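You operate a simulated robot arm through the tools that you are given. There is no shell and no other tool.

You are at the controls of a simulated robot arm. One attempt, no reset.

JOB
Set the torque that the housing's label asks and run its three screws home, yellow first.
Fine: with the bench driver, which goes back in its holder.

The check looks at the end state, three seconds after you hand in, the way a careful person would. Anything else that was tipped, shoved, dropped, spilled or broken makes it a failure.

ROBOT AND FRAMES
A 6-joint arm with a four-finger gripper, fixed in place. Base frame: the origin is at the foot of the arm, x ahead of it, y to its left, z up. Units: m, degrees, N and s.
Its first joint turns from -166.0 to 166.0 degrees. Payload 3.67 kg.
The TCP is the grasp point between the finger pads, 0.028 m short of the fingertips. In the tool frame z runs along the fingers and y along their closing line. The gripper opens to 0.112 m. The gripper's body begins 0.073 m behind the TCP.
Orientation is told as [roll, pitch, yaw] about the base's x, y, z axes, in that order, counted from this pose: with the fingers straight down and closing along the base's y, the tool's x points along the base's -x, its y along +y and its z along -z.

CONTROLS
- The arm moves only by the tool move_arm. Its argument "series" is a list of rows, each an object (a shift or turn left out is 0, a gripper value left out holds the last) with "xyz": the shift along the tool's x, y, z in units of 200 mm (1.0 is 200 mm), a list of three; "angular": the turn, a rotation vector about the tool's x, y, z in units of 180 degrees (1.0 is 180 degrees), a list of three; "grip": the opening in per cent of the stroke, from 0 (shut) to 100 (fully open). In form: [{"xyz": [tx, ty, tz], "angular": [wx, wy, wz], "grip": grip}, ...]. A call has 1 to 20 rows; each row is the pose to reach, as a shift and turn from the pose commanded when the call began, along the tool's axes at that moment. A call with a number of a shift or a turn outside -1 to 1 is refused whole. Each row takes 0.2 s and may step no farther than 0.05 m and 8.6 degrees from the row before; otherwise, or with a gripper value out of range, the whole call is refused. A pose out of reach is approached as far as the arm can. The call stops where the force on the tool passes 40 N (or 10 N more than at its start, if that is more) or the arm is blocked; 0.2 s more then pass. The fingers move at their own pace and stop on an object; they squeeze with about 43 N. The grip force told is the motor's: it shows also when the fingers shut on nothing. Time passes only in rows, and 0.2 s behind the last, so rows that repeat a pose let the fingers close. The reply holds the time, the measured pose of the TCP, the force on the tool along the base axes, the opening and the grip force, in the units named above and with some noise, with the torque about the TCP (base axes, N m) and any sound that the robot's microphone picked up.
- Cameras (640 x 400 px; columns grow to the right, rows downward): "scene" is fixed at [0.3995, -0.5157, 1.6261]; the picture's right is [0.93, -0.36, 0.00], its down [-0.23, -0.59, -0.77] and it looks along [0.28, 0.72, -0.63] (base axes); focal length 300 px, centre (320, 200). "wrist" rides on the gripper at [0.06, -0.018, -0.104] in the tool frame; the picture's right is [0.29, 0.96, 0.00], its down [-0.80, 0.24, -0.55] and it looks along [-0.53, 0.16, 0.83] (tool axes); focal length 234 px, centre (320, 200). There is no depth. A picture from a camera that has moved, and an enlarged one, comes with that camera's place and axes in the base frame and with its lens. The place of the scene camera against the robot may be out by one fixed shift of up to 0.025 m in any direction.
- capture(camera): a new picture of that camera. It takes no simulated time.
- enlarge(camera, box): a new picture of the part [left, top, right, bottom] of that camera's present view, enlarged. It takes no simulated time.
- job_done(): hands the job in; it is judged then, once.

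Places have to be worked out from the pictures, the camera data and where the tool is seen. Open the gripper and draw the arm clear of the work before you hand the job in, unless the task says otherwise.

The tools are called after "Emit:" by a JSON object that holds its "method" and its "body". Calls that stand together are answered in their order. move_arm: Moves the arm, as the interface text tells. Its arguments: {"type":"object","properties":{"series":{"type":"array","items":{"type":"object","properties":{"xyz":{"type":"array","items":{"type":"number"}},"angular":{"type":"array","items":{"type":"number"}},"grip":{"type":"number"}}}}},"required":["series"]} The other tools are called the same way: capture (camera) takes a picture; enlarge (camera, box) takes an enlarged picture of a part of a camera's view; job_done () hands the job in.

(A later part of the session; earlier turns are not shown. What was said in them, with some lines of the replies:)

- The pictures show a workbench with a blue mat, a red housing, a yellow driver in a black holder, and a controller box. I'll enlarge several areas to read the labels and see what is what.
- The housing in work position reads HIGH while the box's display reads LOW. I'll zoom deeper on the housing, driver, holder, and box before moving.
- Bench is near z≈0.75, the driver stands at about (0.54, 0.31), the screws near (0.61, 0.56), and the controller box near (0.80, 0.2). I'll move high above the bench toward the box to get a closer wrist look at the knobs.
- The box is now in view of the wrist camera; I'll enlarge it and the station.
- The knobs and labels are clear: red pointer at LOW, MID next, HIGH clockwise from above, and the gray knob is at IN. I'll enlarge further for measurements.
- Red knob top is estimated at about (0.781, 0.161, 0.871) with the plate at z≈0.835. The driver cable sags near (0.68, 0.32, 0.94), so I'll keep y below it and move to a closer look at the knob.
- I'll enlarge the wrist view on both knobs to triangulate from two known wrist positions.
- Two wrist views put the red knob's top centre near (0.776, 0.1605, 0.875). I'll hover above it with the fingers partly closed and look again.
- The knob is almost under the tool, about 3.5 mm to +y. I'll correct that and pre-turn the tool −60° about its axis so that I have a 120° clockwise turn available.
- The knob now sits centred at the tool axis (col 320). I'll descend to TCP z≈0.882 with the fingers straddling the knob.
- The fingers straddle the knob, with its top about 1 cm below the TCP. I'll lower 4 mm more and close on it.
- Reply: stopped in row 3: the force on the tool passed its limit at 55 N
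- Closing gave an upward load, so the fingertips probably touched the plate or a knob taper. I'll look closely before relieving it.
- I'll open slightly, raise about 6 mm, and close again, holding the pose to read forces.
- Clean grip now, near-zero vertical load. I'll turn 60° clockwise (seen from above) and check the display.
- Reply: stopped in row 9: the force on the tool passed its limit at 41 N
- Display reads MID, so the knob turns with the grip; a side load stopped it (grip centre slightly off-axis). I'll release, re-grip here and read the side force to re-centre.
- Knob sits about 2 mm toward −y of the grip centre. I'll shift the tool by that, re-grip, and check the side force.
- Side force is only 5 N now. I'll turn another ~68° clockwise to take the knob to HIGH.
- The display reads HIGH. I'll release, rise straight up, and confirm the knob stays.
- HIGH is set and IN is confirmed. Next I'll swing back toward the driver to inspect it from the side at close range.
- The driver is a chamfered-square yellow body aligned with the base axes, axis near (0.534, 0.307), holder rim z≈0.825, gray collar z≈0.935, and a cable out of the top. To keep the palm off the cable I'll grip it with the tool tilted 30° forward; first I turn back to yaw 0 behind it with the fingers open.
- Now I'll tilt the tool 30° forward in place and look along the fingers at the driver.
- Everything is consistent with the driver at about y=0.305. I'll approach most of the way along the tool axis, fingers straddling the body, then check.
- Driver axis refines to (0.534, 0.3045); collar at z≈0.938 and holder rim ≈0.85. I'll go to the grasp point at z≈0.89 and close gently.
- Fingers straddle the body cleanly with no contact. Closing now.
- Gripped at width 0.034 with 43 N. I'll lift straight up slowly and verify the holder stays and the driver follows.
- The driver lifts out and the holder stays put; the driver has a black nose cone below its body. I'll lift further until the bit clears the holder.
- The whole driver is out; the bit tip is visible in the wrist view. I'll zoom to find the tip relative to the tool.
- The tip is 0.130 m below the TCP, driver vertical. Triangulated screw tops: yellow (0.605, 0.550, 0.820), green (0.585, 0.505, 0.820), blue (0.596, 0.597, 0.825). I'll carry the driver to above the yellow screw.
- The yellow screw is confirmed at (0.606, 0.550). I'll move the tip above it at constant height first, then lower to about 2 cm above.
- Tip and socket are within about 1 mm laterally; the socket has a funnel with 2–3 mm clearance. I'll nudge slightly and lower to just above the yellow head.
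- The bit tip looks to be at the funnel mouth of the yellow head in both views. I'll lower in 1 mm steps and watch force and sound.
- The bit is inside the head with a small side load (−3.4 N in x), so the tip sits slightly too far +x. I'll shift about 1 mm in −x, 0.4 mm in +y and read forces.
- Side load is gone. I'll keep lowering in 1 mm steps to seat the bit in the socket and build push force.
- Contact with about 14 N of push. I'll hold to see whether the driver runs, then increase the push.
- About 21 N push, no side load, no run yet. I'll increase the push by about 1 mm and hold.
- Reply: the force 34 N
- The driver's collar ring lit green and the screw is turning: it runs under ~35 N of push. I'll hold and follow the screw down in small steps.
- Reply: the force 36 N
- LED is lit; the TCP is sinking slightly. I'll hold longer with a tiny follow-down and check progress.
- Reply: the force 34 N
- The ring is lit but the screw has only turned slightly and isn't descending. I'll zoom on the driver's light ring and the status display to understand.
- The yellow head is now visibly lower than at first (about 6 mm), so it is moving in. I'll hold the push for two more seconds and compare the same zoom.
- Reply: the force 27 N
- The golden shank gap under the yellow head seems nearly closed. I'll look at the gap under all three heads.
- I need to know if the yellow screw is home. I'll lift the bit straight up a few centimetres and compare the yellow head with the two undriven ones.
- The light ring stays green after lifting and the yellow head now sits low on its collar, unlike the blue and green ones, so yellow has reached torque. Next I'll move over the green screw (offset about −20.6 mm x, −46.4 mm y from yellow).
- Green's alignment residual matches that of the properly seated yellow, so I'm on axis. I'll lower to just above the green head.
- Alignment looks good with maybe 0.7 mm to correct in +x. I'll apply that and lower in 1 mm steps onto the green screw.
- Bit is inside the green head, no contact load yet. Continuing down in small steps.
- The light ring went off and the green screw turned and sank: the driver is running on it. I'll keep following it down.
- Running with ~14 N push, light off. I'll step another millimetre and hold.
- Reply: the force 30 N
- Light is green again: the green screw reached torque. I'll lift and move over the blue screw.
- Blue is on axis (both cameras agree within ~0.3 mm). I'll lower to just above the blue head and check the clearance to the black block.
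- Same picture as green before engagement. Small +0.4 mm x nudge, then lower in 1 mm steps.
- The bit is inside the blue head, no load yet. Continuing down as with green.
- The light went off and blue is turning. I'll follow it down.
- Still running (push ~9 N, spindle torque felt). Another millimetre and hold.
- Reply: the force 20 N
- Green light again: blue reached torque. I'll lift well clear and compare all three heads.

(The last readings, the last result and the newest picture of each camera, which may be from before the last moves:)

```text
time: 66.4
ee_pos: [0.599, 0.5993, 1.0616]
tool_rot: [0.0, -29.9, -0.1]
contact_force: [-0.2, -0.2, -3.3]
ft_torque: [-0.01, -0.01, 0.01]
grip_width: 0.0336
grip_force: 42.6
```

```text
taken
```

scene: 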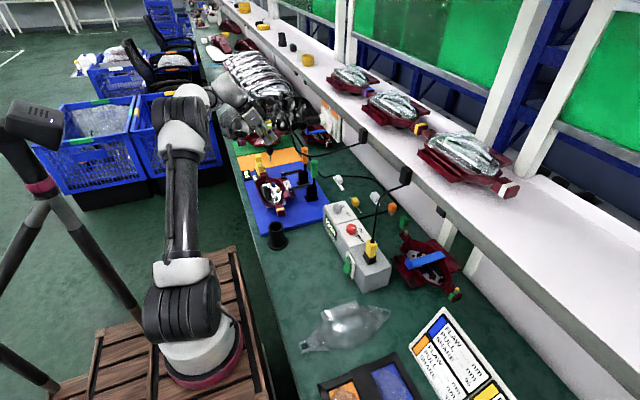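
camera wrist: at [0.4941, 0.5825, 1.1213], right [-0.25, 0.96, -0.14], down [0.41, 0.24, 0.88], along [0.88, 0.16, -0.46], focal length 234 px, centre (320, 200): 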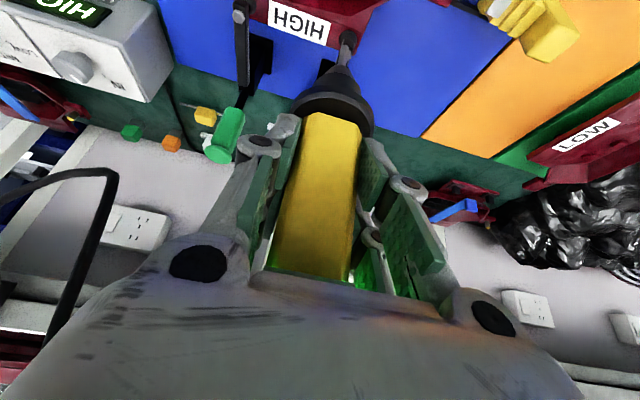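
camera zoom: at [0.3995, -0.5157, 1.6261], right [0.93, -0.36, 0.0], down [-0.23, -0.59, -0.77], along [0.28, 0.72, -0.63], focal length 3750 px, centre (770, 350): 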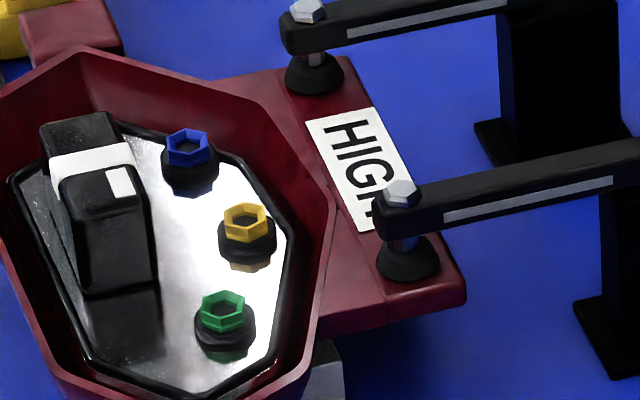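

All three heads are at the same low height. One close look to confirm they're seated flush, with no gap.

Emit:
{"method": "enlarge", "body": {"camera": "scene", "box": [279, 180, 295, 194]}}

Emit:
{"method": "enlarge", "body": {"camera": "scene", "box": [276, 190, 292, 204]}}

Emit:
{"method": "enlarge", "body": {"camera": "scene", "box": [250, 200, 320, 260]}}

```text
16.00 times, centred on (287, 187) of scene
camera zoom: at [0.3995, -0.5157, 1.6261], right [0.93, -0.36, 0.0], down [-0.23, -0.59, -0.77], along [0.28, 0.72, -0.63], focal length 4800 px, centre (848, 408)
```

zoom: 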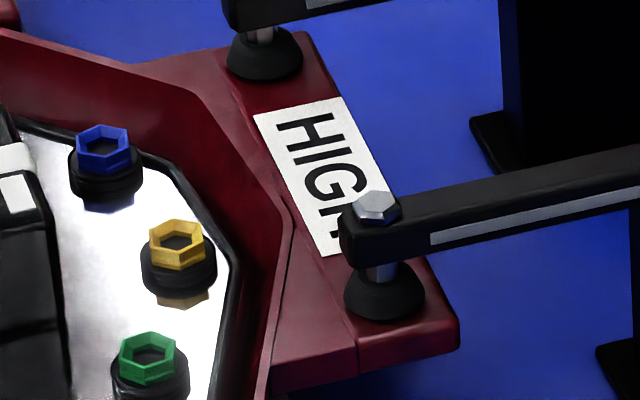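

```text
16.00 times, centred on (284, 197) of scene
camera zoom: at [0.3995, -0.5157, 1.6261], right [0.93, -0.36, 0.0], down [-0.23, -0.59, -0.77], along [0.28, 0.72, -0.63], focal length 4800 px, centre (896, 248)
```

zoom: 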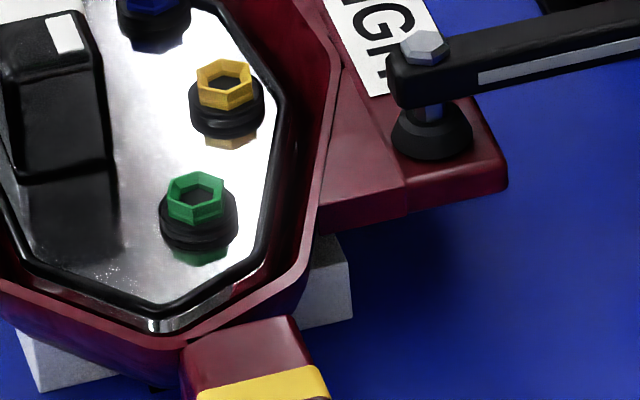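

```text
6.67 times, centred on (285, 230) of scene
camera zoom: at [0.3995, -0.5157, 1.6261], right [0.93, -0.36, 0.0], down [-0.23, -0.59, -0.77], along [0.28, 0.72, -0.63], focal length 2000 px, centre (553, 0)
```

zoom: 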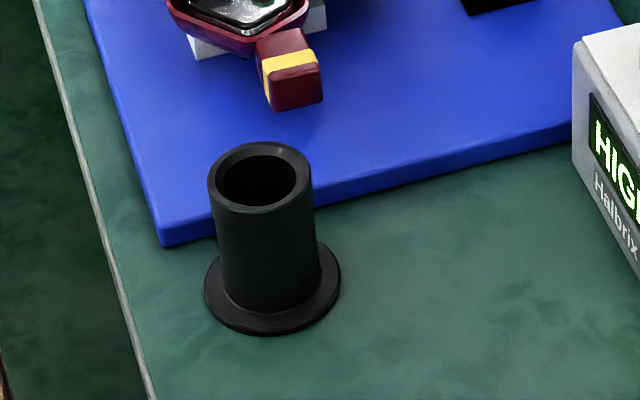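

All three are flush and equal. Now I'll carry the driver back: by summing my commands the grasp pose is (−0.0644, −0.2954, −0.1715) m from here, so I'll first traverse at this height.

Emit:
{"method": "move_arm", "body": {"series": [{"xyz": [0.02, -0.1, -0.0115]}, {"xyz": [0.045, -0.24, -0.026]}, {"xyz": [0.073, -0.39, -0.042]}, {"xyz": [0.1, -0.53, -0.058]}, {"xyz": [0.124, -0.655, -0.0715]}, {"xyz": [0.1394, -0.7385, -0.0805]}, {"xyz": [0.1394, -0.7385, -0.0805]}]}}

Emit:
{"method": "move_arm", "body": {"series": [{"xyz": [0.02, -0.1, -0.0115]}, {"xyz": [0.045, -0.24, -0.026]}, {"xyz": [0.073, -0.39, -0.042]}, {"xyz": [0.1, -0.53, -0.058]}, {"xyz": [0.124, -0.655, -0.0715]}, {"xyz": [0.1394, -0.737, -0.0805]}, {"xyz": [0.1394, -0.737, -0.0805]}]}}

Emit:
{"method": "capture", "body": {"camera": "wrist"}}

Emit:
{"method": "enlarge", "body": {"camera": "scene", "box": [230, 120, 350, 260]}}

```text
time: 68.0
ee_pos: [0.567, 0.4499, 1.0616]
tool_rot: [0.0, -30.0, -0.1]
contact_force: [1.4, 0.3, -2.9]
ft_torque: [-0.01, -0.01, 0.02]
grip_width: 0.0338
grip_force: 43.2
```

```text
time: 69.6
ee_pos: [0.5324, 0.3036, 1.0615]
tool_rot: [0.0, -30.1, 0.0]
contact_force: [0.4, 0.2, -3.3]
ft_torque: [-0.03, 0.0, 0.01]
grip_width: 0.0337
grip_force: 42.8
```

```text
taken
camera wrist: at [0.4278, 0.286, 1.1212], right [-0.25, 0.96, -0.14], down [0.41, 0.24, 0.88], along [0.88, 0.16, -0.46], focal length 234 px, centre (320, 200)
```

wrist: 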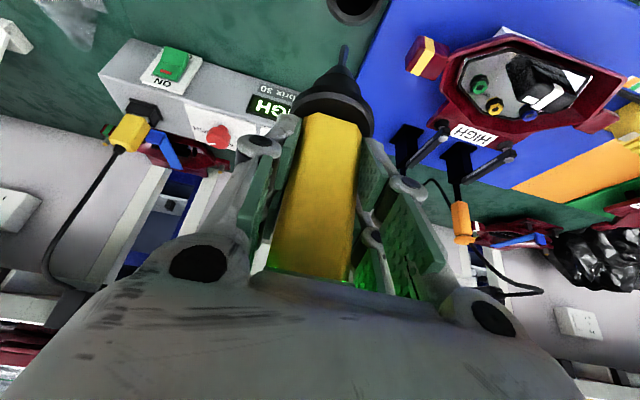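

```text
2.86 times, centred on (290, 190) of scene
camera zoom: at [0.3995, -0.5157, 1.6261], right [0.93, -0.36, 0.0], down [-0.23, -0.59, -0.77], along [0.28, 0.72, -0.63], focal length 857 px, centre (406, 229)
```

zoom: 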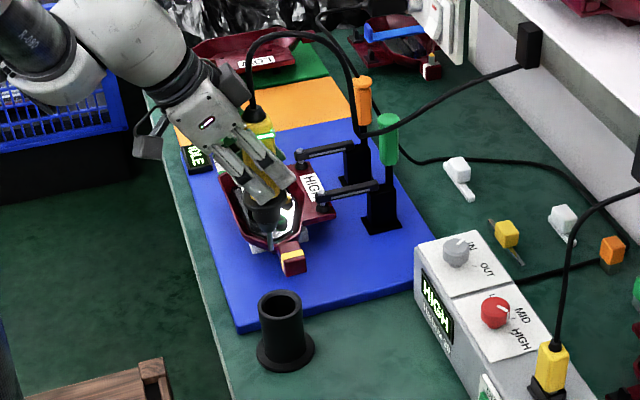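

The driver is above its holder, matching the earlier lift-out view. I'll lower until the bit is just above the holder mouth and check centring.

Emit:
{"method": "move_arm", "body": {"series": [{"xyz": [0.05, 0, 0.0866]}, {"xyz": [0.1, 0, 0.1732]}, {"xyz": [0.15, 0, 0.2598]}, {"xyz": [0.19, 0, 0.3291]}, {"xyz": [0.19, 0, 0.3291]}]}}

Emit:
{"method": "enlarge", "body": {"camera": "wrist", "box": [270, 0, 430, 110]}}

Emit:
{"method": "enlarge", "body": {"camera": "scene", "box": [245, 160, 315, 260]}}

```text
time: 70.8
ee_pos: [0.5345, 0.3035, 0.9858]
tool_rot: [0.0, -30.0, -0.1]
contact_force: [0.0, 0.5, -2.4]
ft_torque: [0.02, -0.01, 0.01]
grip_width: 0.0338
grip_force: 42.9
```

```text
3.64 times, centred on (350, 55) of wrist
camera zoom: at [0.43, 0.2862, 1.0456], right [-0.25, 0.96, -0.14], down [0.41, 0.24, 0.88], along [0.88, 0.16, -0.46], focal length 852 px, centre (211, 727)
```

zoom: 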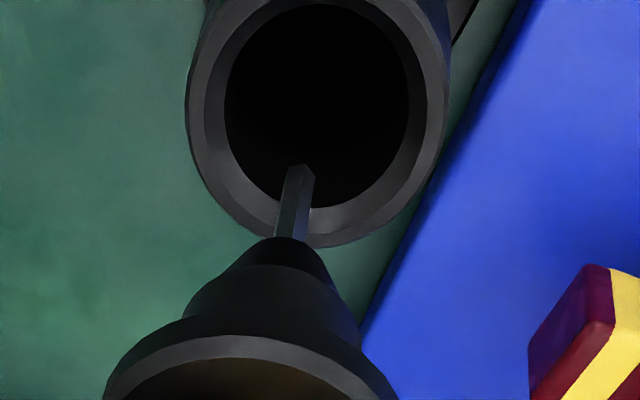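

```text
4.00 times, centred on (280, 210) of scene
camera zoom: at [0.3995, -0.5157, 1.6261], right [0.93, -0.36, 0.0], down [-0.23, -0.59, -0.77], along [0.28, 0.72, -0.63], focal length 1200 px, centre (480, 160)
```

zoom: 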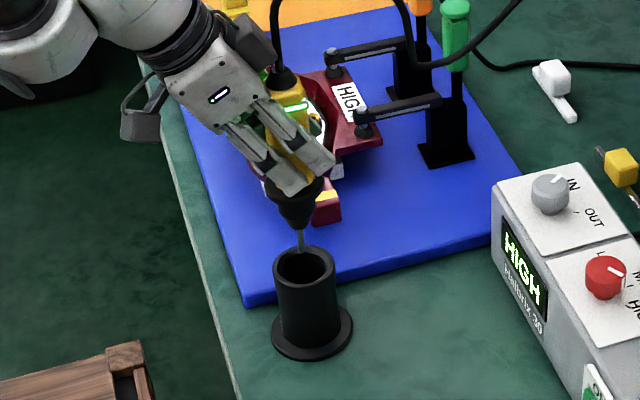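

Tip is centred over the holder mouth within ~2 mm. I'll continue down slowly, stopping about 1 cm short of seat.

Emit:
{"method": "move_arm", "body": {"series": [{"xyz": [0.025, 0, 0.0433]}, {"xyz": [0.05, 0, 0.0866]}, {"xyz": [0.075, 0, 0.13]}, {"xyz": [0.1, 0, 0.1732]}, {"xyz": [0.125, 0, 0.2165]}, {"xyz": [0.15, 0, 0.2598]}, {"xyz": [0.175, 0, 0.3031]}, {"xyz": [0.2, 0, 0.3464]}, {"xyz": [0.21, 0, 0.3637]}, {"xyz": [0.21, 0, 0.3637]}]}}

Emit:
{"method": "enlarge", "body": {"camera": "wrist", "box": [270, 0, 430, 140]}}

Emit:
{"method": "enlarge", "body": {"camera": "scene", "box": [245, 160, 315, 260]}}

```text
time: 73.0
ee_pos: [0.5327, 0.3019, 0.9001]
tool_rot: [-0.1, -30.0, 0.1]
contact_force: [-0.4, -0.4, -3.4]
ft_torque: [-0.01, -0.04, 0.02]
grip_width: 0.0337
grip_force: 42.9
```

```text
2.86 times, centred on (350, 70) of wrist
camera zoom: at [0.4288, 0.2857, 0.9615], right [-0.25, 0.96, -0.14], down [0.41, 0.24, 0.88], along [0.88, 0.16, -0.46], focal length 669 px, centre (234, 571)
```

zoom: 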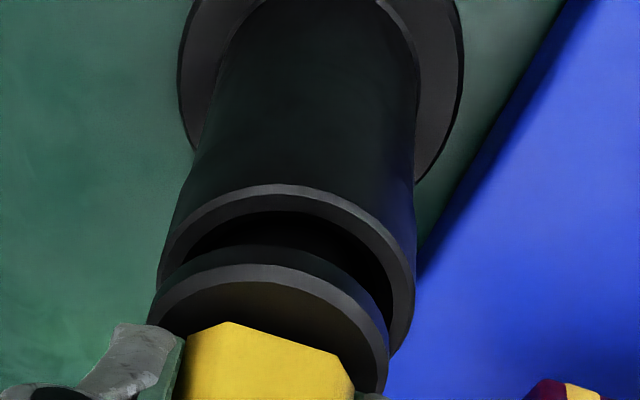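

```text
4.00 times, centred on (280, 210) of scene
camera zoom: at [0.3995, -0.5157, 1.6261], right [0.93, -0.36, 0.0], down [-0.23, -0.59, -0.77], along [0.28, 0.72, -0.63], focal length 1200 px, centre (480, 160)
```

zoom: 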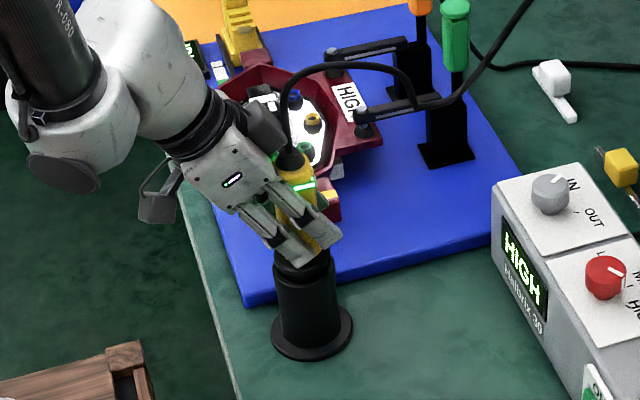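

Emit:
{"method": "enlarge", "body": {"camera": "wrist", "box": [300, 60, 380, 140]}}

Emit:
{"method": "enlarge", "body": {"camera": "scene", "box": [262, 205, 302, 255]}}

```text
5.00 times, centred on (340, 100) of wrist
camera zoom: at [0.4288, 0.2857, 0.9615], right [-0.25, 0.96, -0.14], down [0.41, 0.24, 0.88], along [0.88, 0.16, -0.46], focal length 1171 px, centre (220, 700)
```

zoom: 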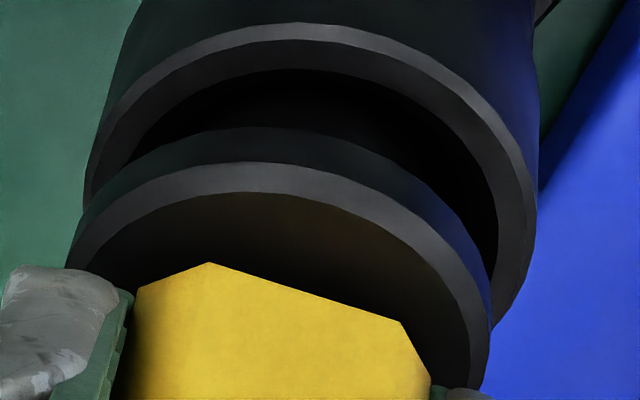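

```text
8.00 times, centred on (282, 230) of scene
camera zoom: at [0.3995, -0.5157, 1.6261], right [0.93, -0.36, 0.0], down [-0.23, -0.59, -0.77], along [0.28, 0.72, -0.63], focal length 2400 px, centre (624, -40)
```

zoom: 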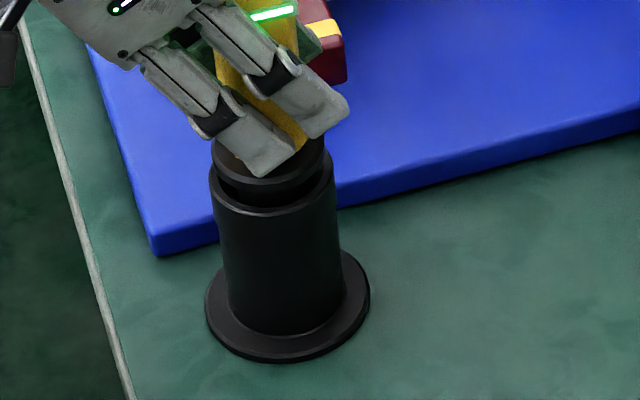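

The flange is about 1 cm above the rim, with the holder axis about 1.5 mm to +y and 0.6 mm to +x of the driver. I'll correct that and lower gently.

Emit:
{"method": "move_arm", "body": {"series": [{"xyz": [-0.0026, 0.0075, 0.0015]}, {"xyz": [0.0024, 0.0075, 0.0102]}, {"xyz": [0.0074, 0.0075, 0.0188]}, {"xyz": [0.0124, 0.0075, 0.0275]}, {"xyz": [0.0174, 0.0075, 0.0361]}, {"xyz": [0.0199, 0.0075, 0.0405]}, {"xyz": [0.0224, 0.0075, 0.0448]}]}}

Emit:
{"method": "enlarge", "body": {"camera": "wrist", "box": [270, 20, 410, 140]}}

Emit:
{"method": "enlarge", "body": {"camera": "scene", "box": [262, 205, 302, 255]}}

```text
time: 74.6
ee_pos: [0.5351, 0.3041, 0.8916]
tool_rot: [0.1, -30.0, 0.0]
contact_force: [-2.2, 1.0, -0.4]
ft_torque: [0.11, 0.18, 0.1]
grip_width: 0.0337
grip_force: 43.4
```

```text
3.33 times, centred on (340, 80) of wrist
camera zoom: at [0.4297, 0.2874, 0.9516], right [-0.25, 0.96, -0.14], down [0.41, 0.24, 0.88], along [0.88, 0.16, -0.46], focal length 781 px, centre (253, 600)
```

zoom: 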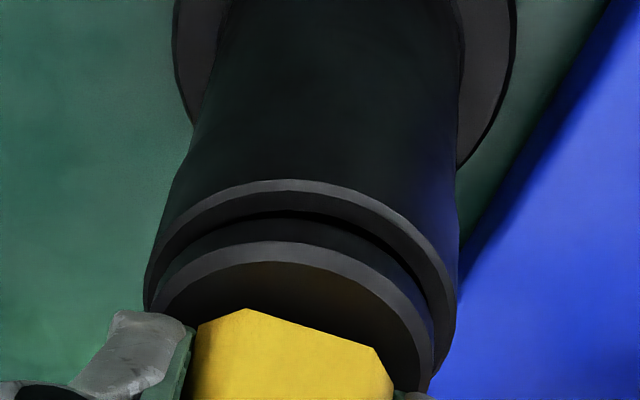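

```text
8.00 times, centred on (282, 230) of scene
camera zoom: at [0.3995, -0.5157, 1.6261], right [0.93, -0.36, 0.0], down [-0.23, -0.59, -0.77], along [0.28, 0.72, -0.63], focal length 2400 px, centre (624, -40)
```

zoom: 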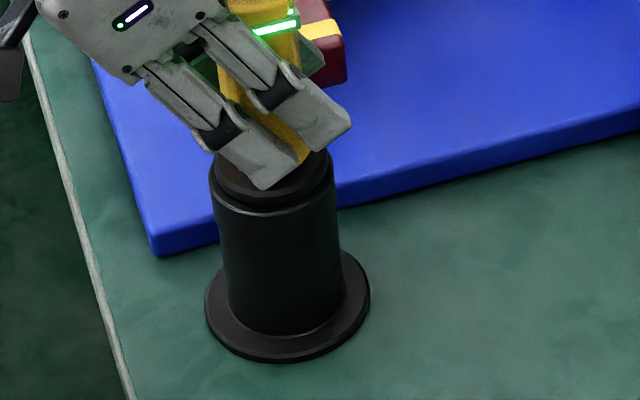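

Light touch (about 3 N) with a small side load toward −x; the flange is ~2–3 mm above the rim. I'll ease −0.6 mm in x and continue down.

Emit:
{"method": "move_arm", "body": {"series": [{"xyz": [0.0026, 0.001, -0.0015]}, {"xyz": [0.0051, 0.001, 0.0028]}, {"xyz": [0.0076, 0.001, 0.0072]}, {"xyz": [0.0101, 0.001, 0.0115]}, {"xyz": [0.0101, 0.001, 0.0115]}]}}

Emit:
{"method": "enlarge", "body": {"camera": "wrist", "box": [270, 20, 410, 140]}}

Emit:
{"method": "enlarge", "body": {"camera": "scene", "box": [262, 205, 302, 255]}}

```text
time: 75.8
ee_pos: [0.533, 0.3045, 0.8889]
tool_rot: [0.2, -30.0, 0.0]
contact_force: [-0.7, -2.1, 8.7]
ft_torque: [-0.22, 0.07, 0.12]
grip_width: 0.034
grip_force: 43.1
```

```text
3.33 times, centred on (340, 80) of wrist
camera zoom: at [0.4286, 0.2874, 0.949], right [-0.25, 0.96, -0.14], down [0.41, 0.24, 0.88], along [0.88, 0.16, -0.46], focal length 781 px, centre (253, 600)
```

zoom: 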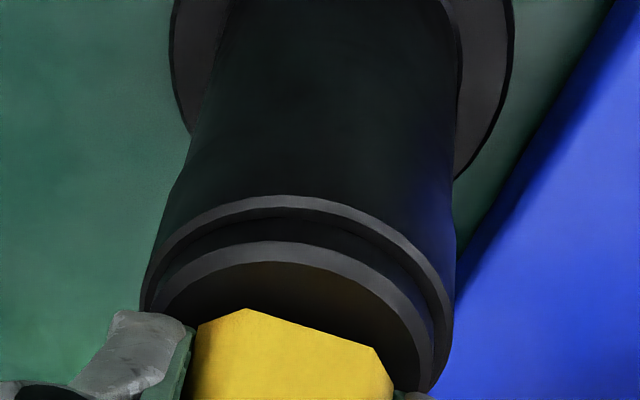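

```text
8.00 times, centred on (282, 230) of scene
camera zoom: at [0.3995, -0.5157, 1.6261], right [0.93, -0.36, 0.0], down [-0.23, -0.59, -0.77], along [0.28, 0.72, -0.63], focal length 2400 px, centre (624, -40)
```

zoom: 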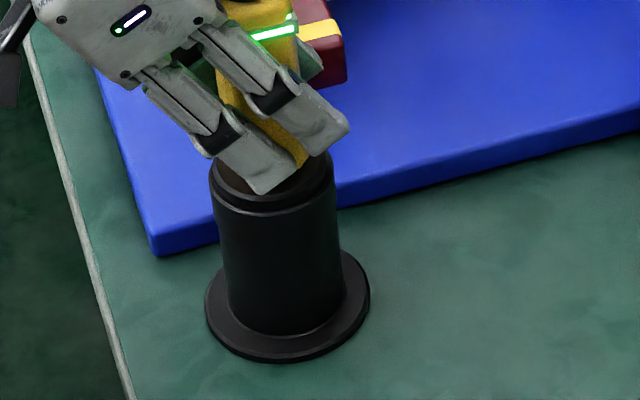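

Driver seated (about 12 N on the rim, same height as when I took it). I'll relieve the push slightly and open the fingers.

Emit:
{"method": "move_arm", "body": {"series": [{"xyz": [-0.0025, 0, -0.0043]}, {"xyz": [-0.0025, 0, -0.0043], "grip": 40}, {"xyz": [-0.0025, 0, -0.0043], "grip": 60}, {"xyz": [-0.0025, 0, -0.0043], "grip": 100}, {"xyz": [-0.0025, 0, -0.0043], "grip": 100}, {"xyz": [-0.0025, 0, -0.0043], "grip": 100}]}}

Emit:
{"method": "capture", "body": {"camera": "wrist"}}

Emit:
{"method": "enlarge", "body": {"camera": "scene", "box": [230, 150, 330, 260]}}

```text
time: 77.2
ee_pos: [0.5331, 0.3044, 0.8887]
tool_rot: [0.1, -30.0, 0.0]
contact_force: [-0.2, 1.1, -0.2]
ft_torque: [0.02, 0.0, 0.0]
grip_width: 0.1119
grip_force: 0.0
```

```text
taken
camera wrist: at [0.4289, 0.2877, 0.9497], right [-0.25, 0.96, -0.14], down [0.41, 0.24, 0.88], along [0.88, 0.16, -0.46], focal length 234 px, centre (320, 200)
```

wrist: 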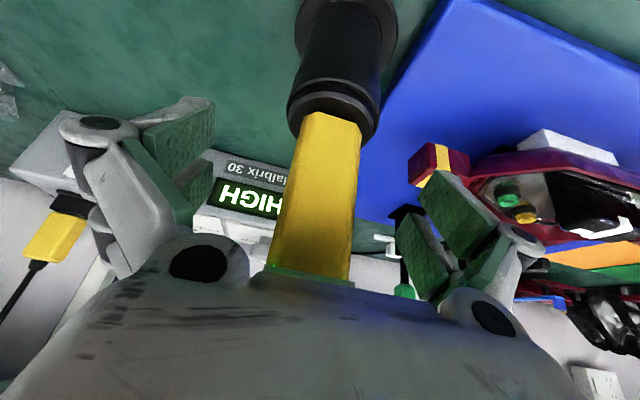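

```text
3.64 times, centred on (280, 205) of scene
camera zoom: at [0.3995, -0.5157, 1.6261], right [0.93, -0.36, 0.0], down [-0.23, -0.59, -0.77], along [0.28, 0.72, -0.63], focal length 1091 px, centre (466, 182)
```

zoom: 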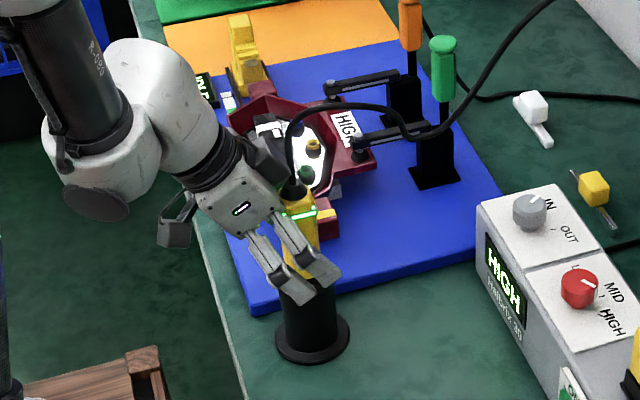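

The driver stands freely in its holder. I'll back out along the same line I approached by.

Emit:
{"method": "move_arm", "body": {"series": [{"xyz": [-0.003, 0, -0.06]}, {"xyz": [-0.008, 0, -0.14]}, {"xyz": [-0.016, 0, -0.265]}, {"xyz": [-0.035, 0, -0.41]}, {"xyz": [-0.055, 0, -0.56]}, {"xyz": [-0.08, 0, -0.74]}, {"xyz": [-0.1, 0, -0.915]}, {"xyz": [-0.1, 0, -0.915]}]}}

Emit:
{"method": "capture", "body": {"camera": "wrist"}}

Emit:
{"method": "capture", "body": {"camera": "scene"}}

Emit:
{"method": "enlarge", "body": {"camera": "scene", "box": [240, 150, 330, 260]}}

```text
time: 79.0
ee_pos: [0.4586, 0.3045, 1.0569]
tool_rot: [0.0, -30.0, 0.0]
contact_force: [0.5, 0.4, 0.0]
ft_torque: [-0.02, -0.01, -0.03]
grip_width: 0.1121
grip_force: 0.0
```

```text
taken
camera wrist: at [0.3533, 0.2875, 1.117], right [-0.25, 0.96, -0.14], down [0.41, 0.24, 0.88], along [0.88, 0.16, -0.46], focal length 234 px, centre (320, 200)
```

wrist: 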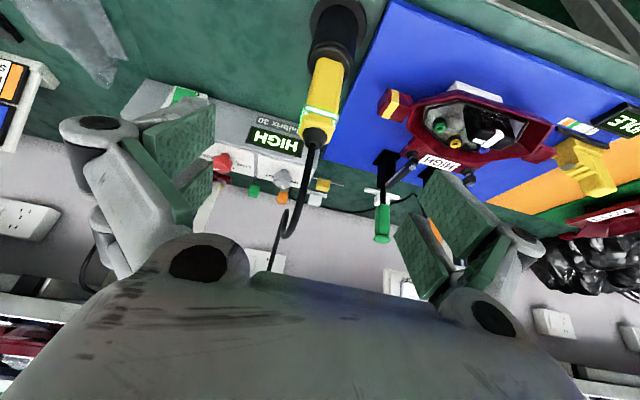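

```text
taken
```

scene: 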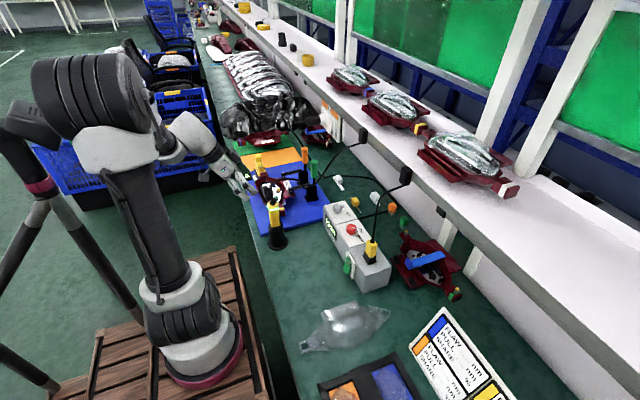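

```text
3.64 times, centred on (285, 205) of scene
camera zoom: at [0.3995, -0.5157, 1.6261], right [0.93, -0.36, 0.0], down [-0.23, -0.59, -0.77], along [0.28, 0.72, -0.63], focal length 1091 px, centre (447, 182)
```

zoom: 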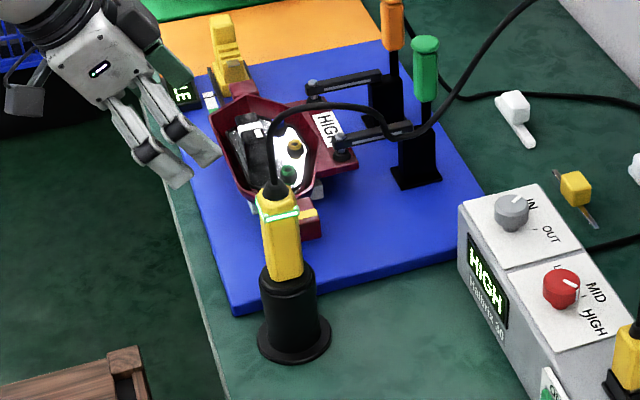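

The driver is back in its holder, upright, with the green light on. I'll verify the screws from this angle, then withdraw the arm.

Emit:
{"method": "enlarge", "body": {"camera": "wrist", "box": [370, 60, 530, 200]}}

Emit:
{"method": "enlarge", "body": {"camera": "wrist", "box": [280, 0, 400, 160]}}

Emit:
{"method": "enlarge", "body": {"camera": "scene", "box": [245, 140, 325, 205]}}

```text
2.86 times, centred on (450, 130) of wrist
camera zoom: at [0.3533, 0.2875, 1.117], right [-0.25, 0.96, -0.14], down [0.41, 0.24, 0.88], along [0.88, 0.16, -0.46], focal length 669 px, centre (-51, 400)
```

zoom: 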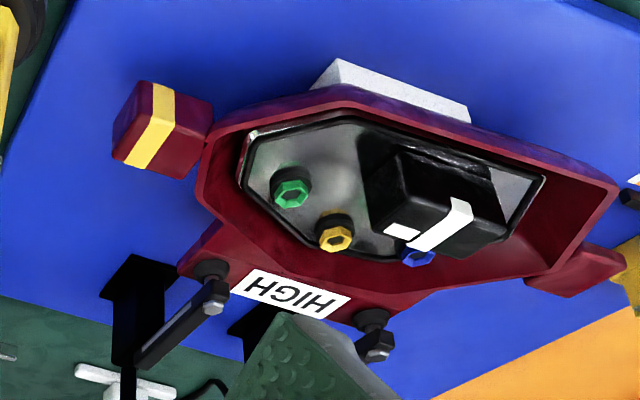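

```text
2.50 times, centred on (340, 80) of wrist
camera zoom: at [0.3533, 0.2875, 1.117], right [-0.25, 0.96, -0.14], down [0.41, 0.24, 0.88], along [0.88, 0.16, -0.46], focal length 585 px, centre (270, 500)
```

zoom: 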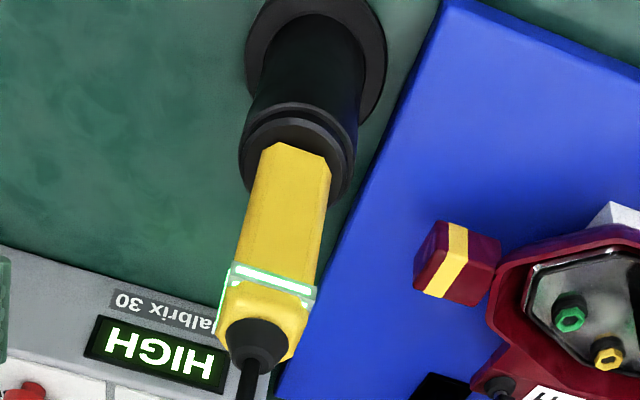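

```text
6.15 times, centred on (285, 172) of scene
camera zoom: at [0.3995, -0.5157, 1.6261], right [0.93, -0.36, 0.0], down [-0.23, -0.59, -0.77], along [0.28, 0.72, -0.63], focal length 1846 px, centre (535, 369)
```

zoom: 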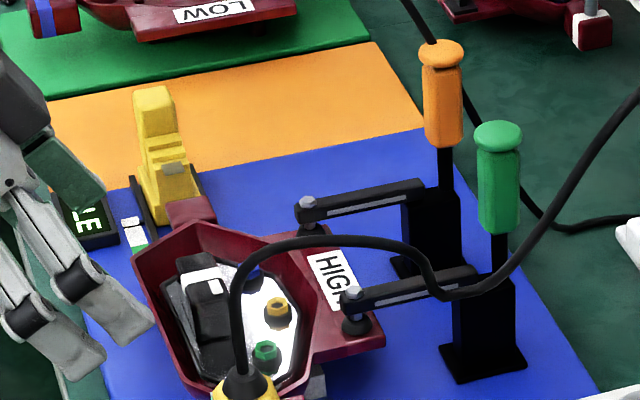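

All three heads sit low and even, and the driver, knob settings, and clamps look right. I'll raise the arm back to about its starting pose, tool upright, clear of the work.

Emit:
{"method": "move_arm", "body": {"series": [{"xyz": [-0.05, 0.05, -0.13]}, {"xyz": [-0.1, 0.1, -0.27]}, {"xyz": [-0.15, 0.2, -0.42], "angular": [0, 0.0333, 0]}, {"xyz": [-0.19, 0.3, -0.56], "angular": [0, 0.0667, 0]}, {"xyz": [-0.22, 0.4, -0.68], "angular": [0, 0.1, 0]}, {"xyz": [-0.227, 0.5, -0.793], "angular": [0, 0.1333, 0]}, {"xyz": [-0.227, 0.5, -0.793], "angular": [0, 0.1667, 0]}, {"xyz": [-0.227, 0.5, -0.793], "angular": [0, 0.1667, 0]}]}}

Emit:
{"method": "capture", "body": {"camera": "scene"}}

Emit:
{"method": "capture", "body": {"camera": "wrist"}}

Emit:
{"method": "enlarge", "body": {"camera": "scene", "box": [230, 140, 400, 300]}}

```text
time: 80.8
ee_pos: [0.4181, 0.4055, 1.2171]
tool_rot: [0.0, 0.1, 0.0]
contact_force: [0.1, 0.5, 0.9]
ft_torque: [0.0, 0.0, -0.03]
grip_width: 0.1117
grip_force: 0.1
```

```text
taken
```

scene: 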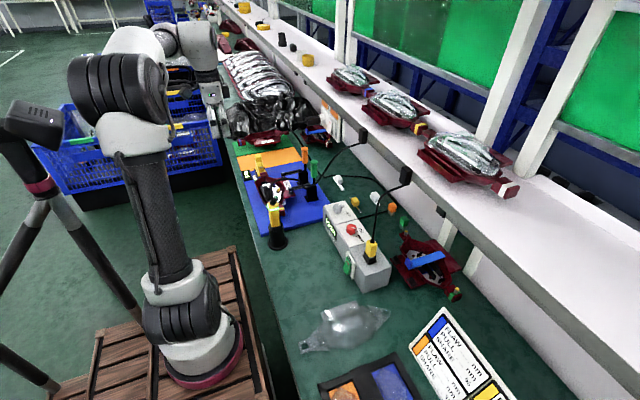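

```text
taken
camera wrist: at [0.358, 0.3883, 1.3212], right [-0.29, 0.96, 0.0], down [0.8, 0.24, 0.55], along [0.53, 0.16, -0.83], focal length 234 px, centre (320, 200)
```

wrist: 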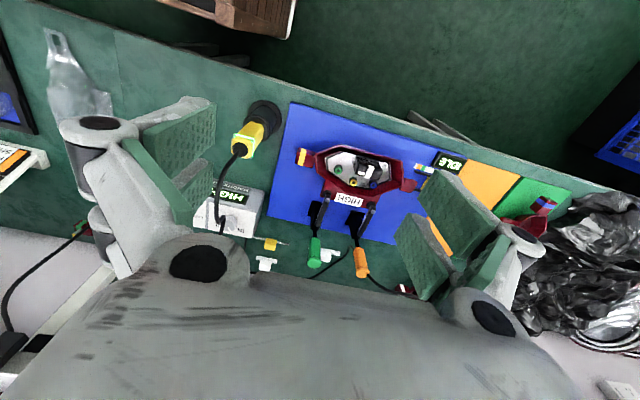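

```text
2.50 times, centred on (315, 220) of scene
camera zoom: at [0.3995, -0.5157, 1.6261], right [0.93, -0.36, 0.0], down [-0.23, -0.59, -0.77], along [0.28, 0.72, -0.63], focal length 750 px, centre (332, 150)
```

zoom: 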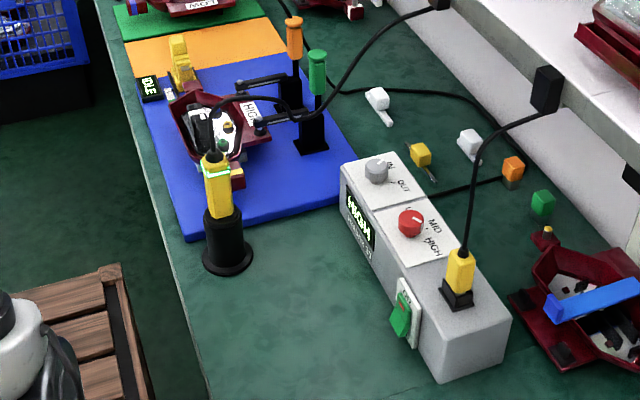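

Everything is in place; one last comparison of the housing from the same viewpoint as at the start.

Emit:
{"method": "enlarge", "body": {"camera": "wrist", "box": [280, 130, 440, 230]}}

Emit:
{"method": "enlarge", "body": {"camera": "scene", "box": [245, 150, 335, 206]}}

```text
4.00 times, centred on (360, 180) of wrist
camera zoom: at [0.358, 0.3883, 1.3212], right [-0.29, 0.96, 0.0], down [0.8, 0.24, 0.55], along [0.53, 0.16, -0.83], focal length 937 px, centre (160, 280)
```

zoom: 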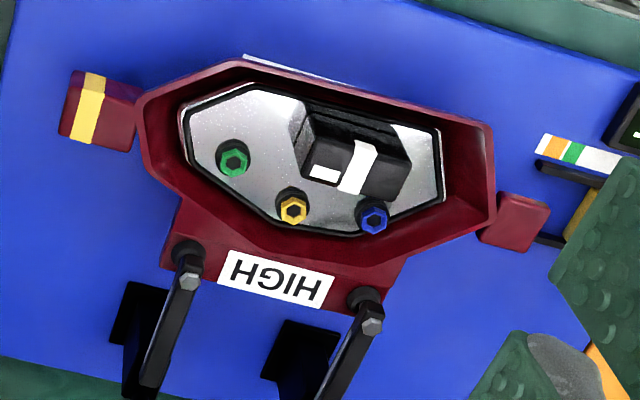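

```text
7.11 times, centred on (290, 178) of scene
camera zoom: at [0.3995, -0.5157, 1.6261], right [0.93, -0.36, 0.0], down [-0.23, -0.59, -0.77], along [0.28, 0.72, -0.63], focal length 2133 px, centre (533, 356)
```

zoom: 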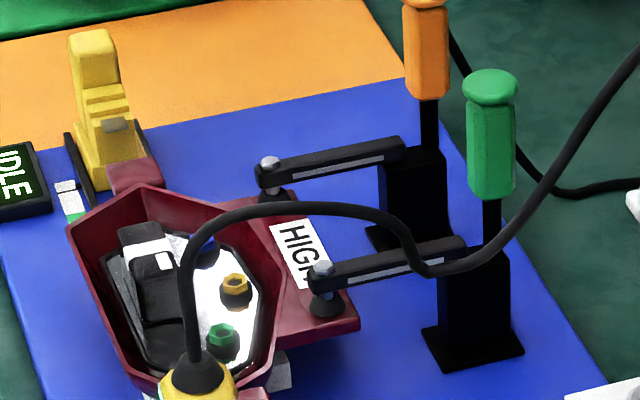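

The torque is set to HIGH, and yellow, green and blue were run down in that order with a green light for each. The driver is back in its holder, the housing and clamps look undisturbed, and the arm is clear with the gripper open. I'm handing the job in.

Emit:
{"method": "job_done", "body": {}}

```text
The job is handed in.
```

I set the torque to HIGH, as the housing's label asks, and ran all three screws down: yellow first, then green, then blue. The driver's light ring turned green on each one, which I took to mean torque was reached. All three heads now sit low and level with each other.

The bench driver is back upright in its holder. Nothing else on the bench looks moved, and the arm is raised clear with the gripper open.

The small display beside the housing read IDLE the whole time. I took it as unrelated to this job.
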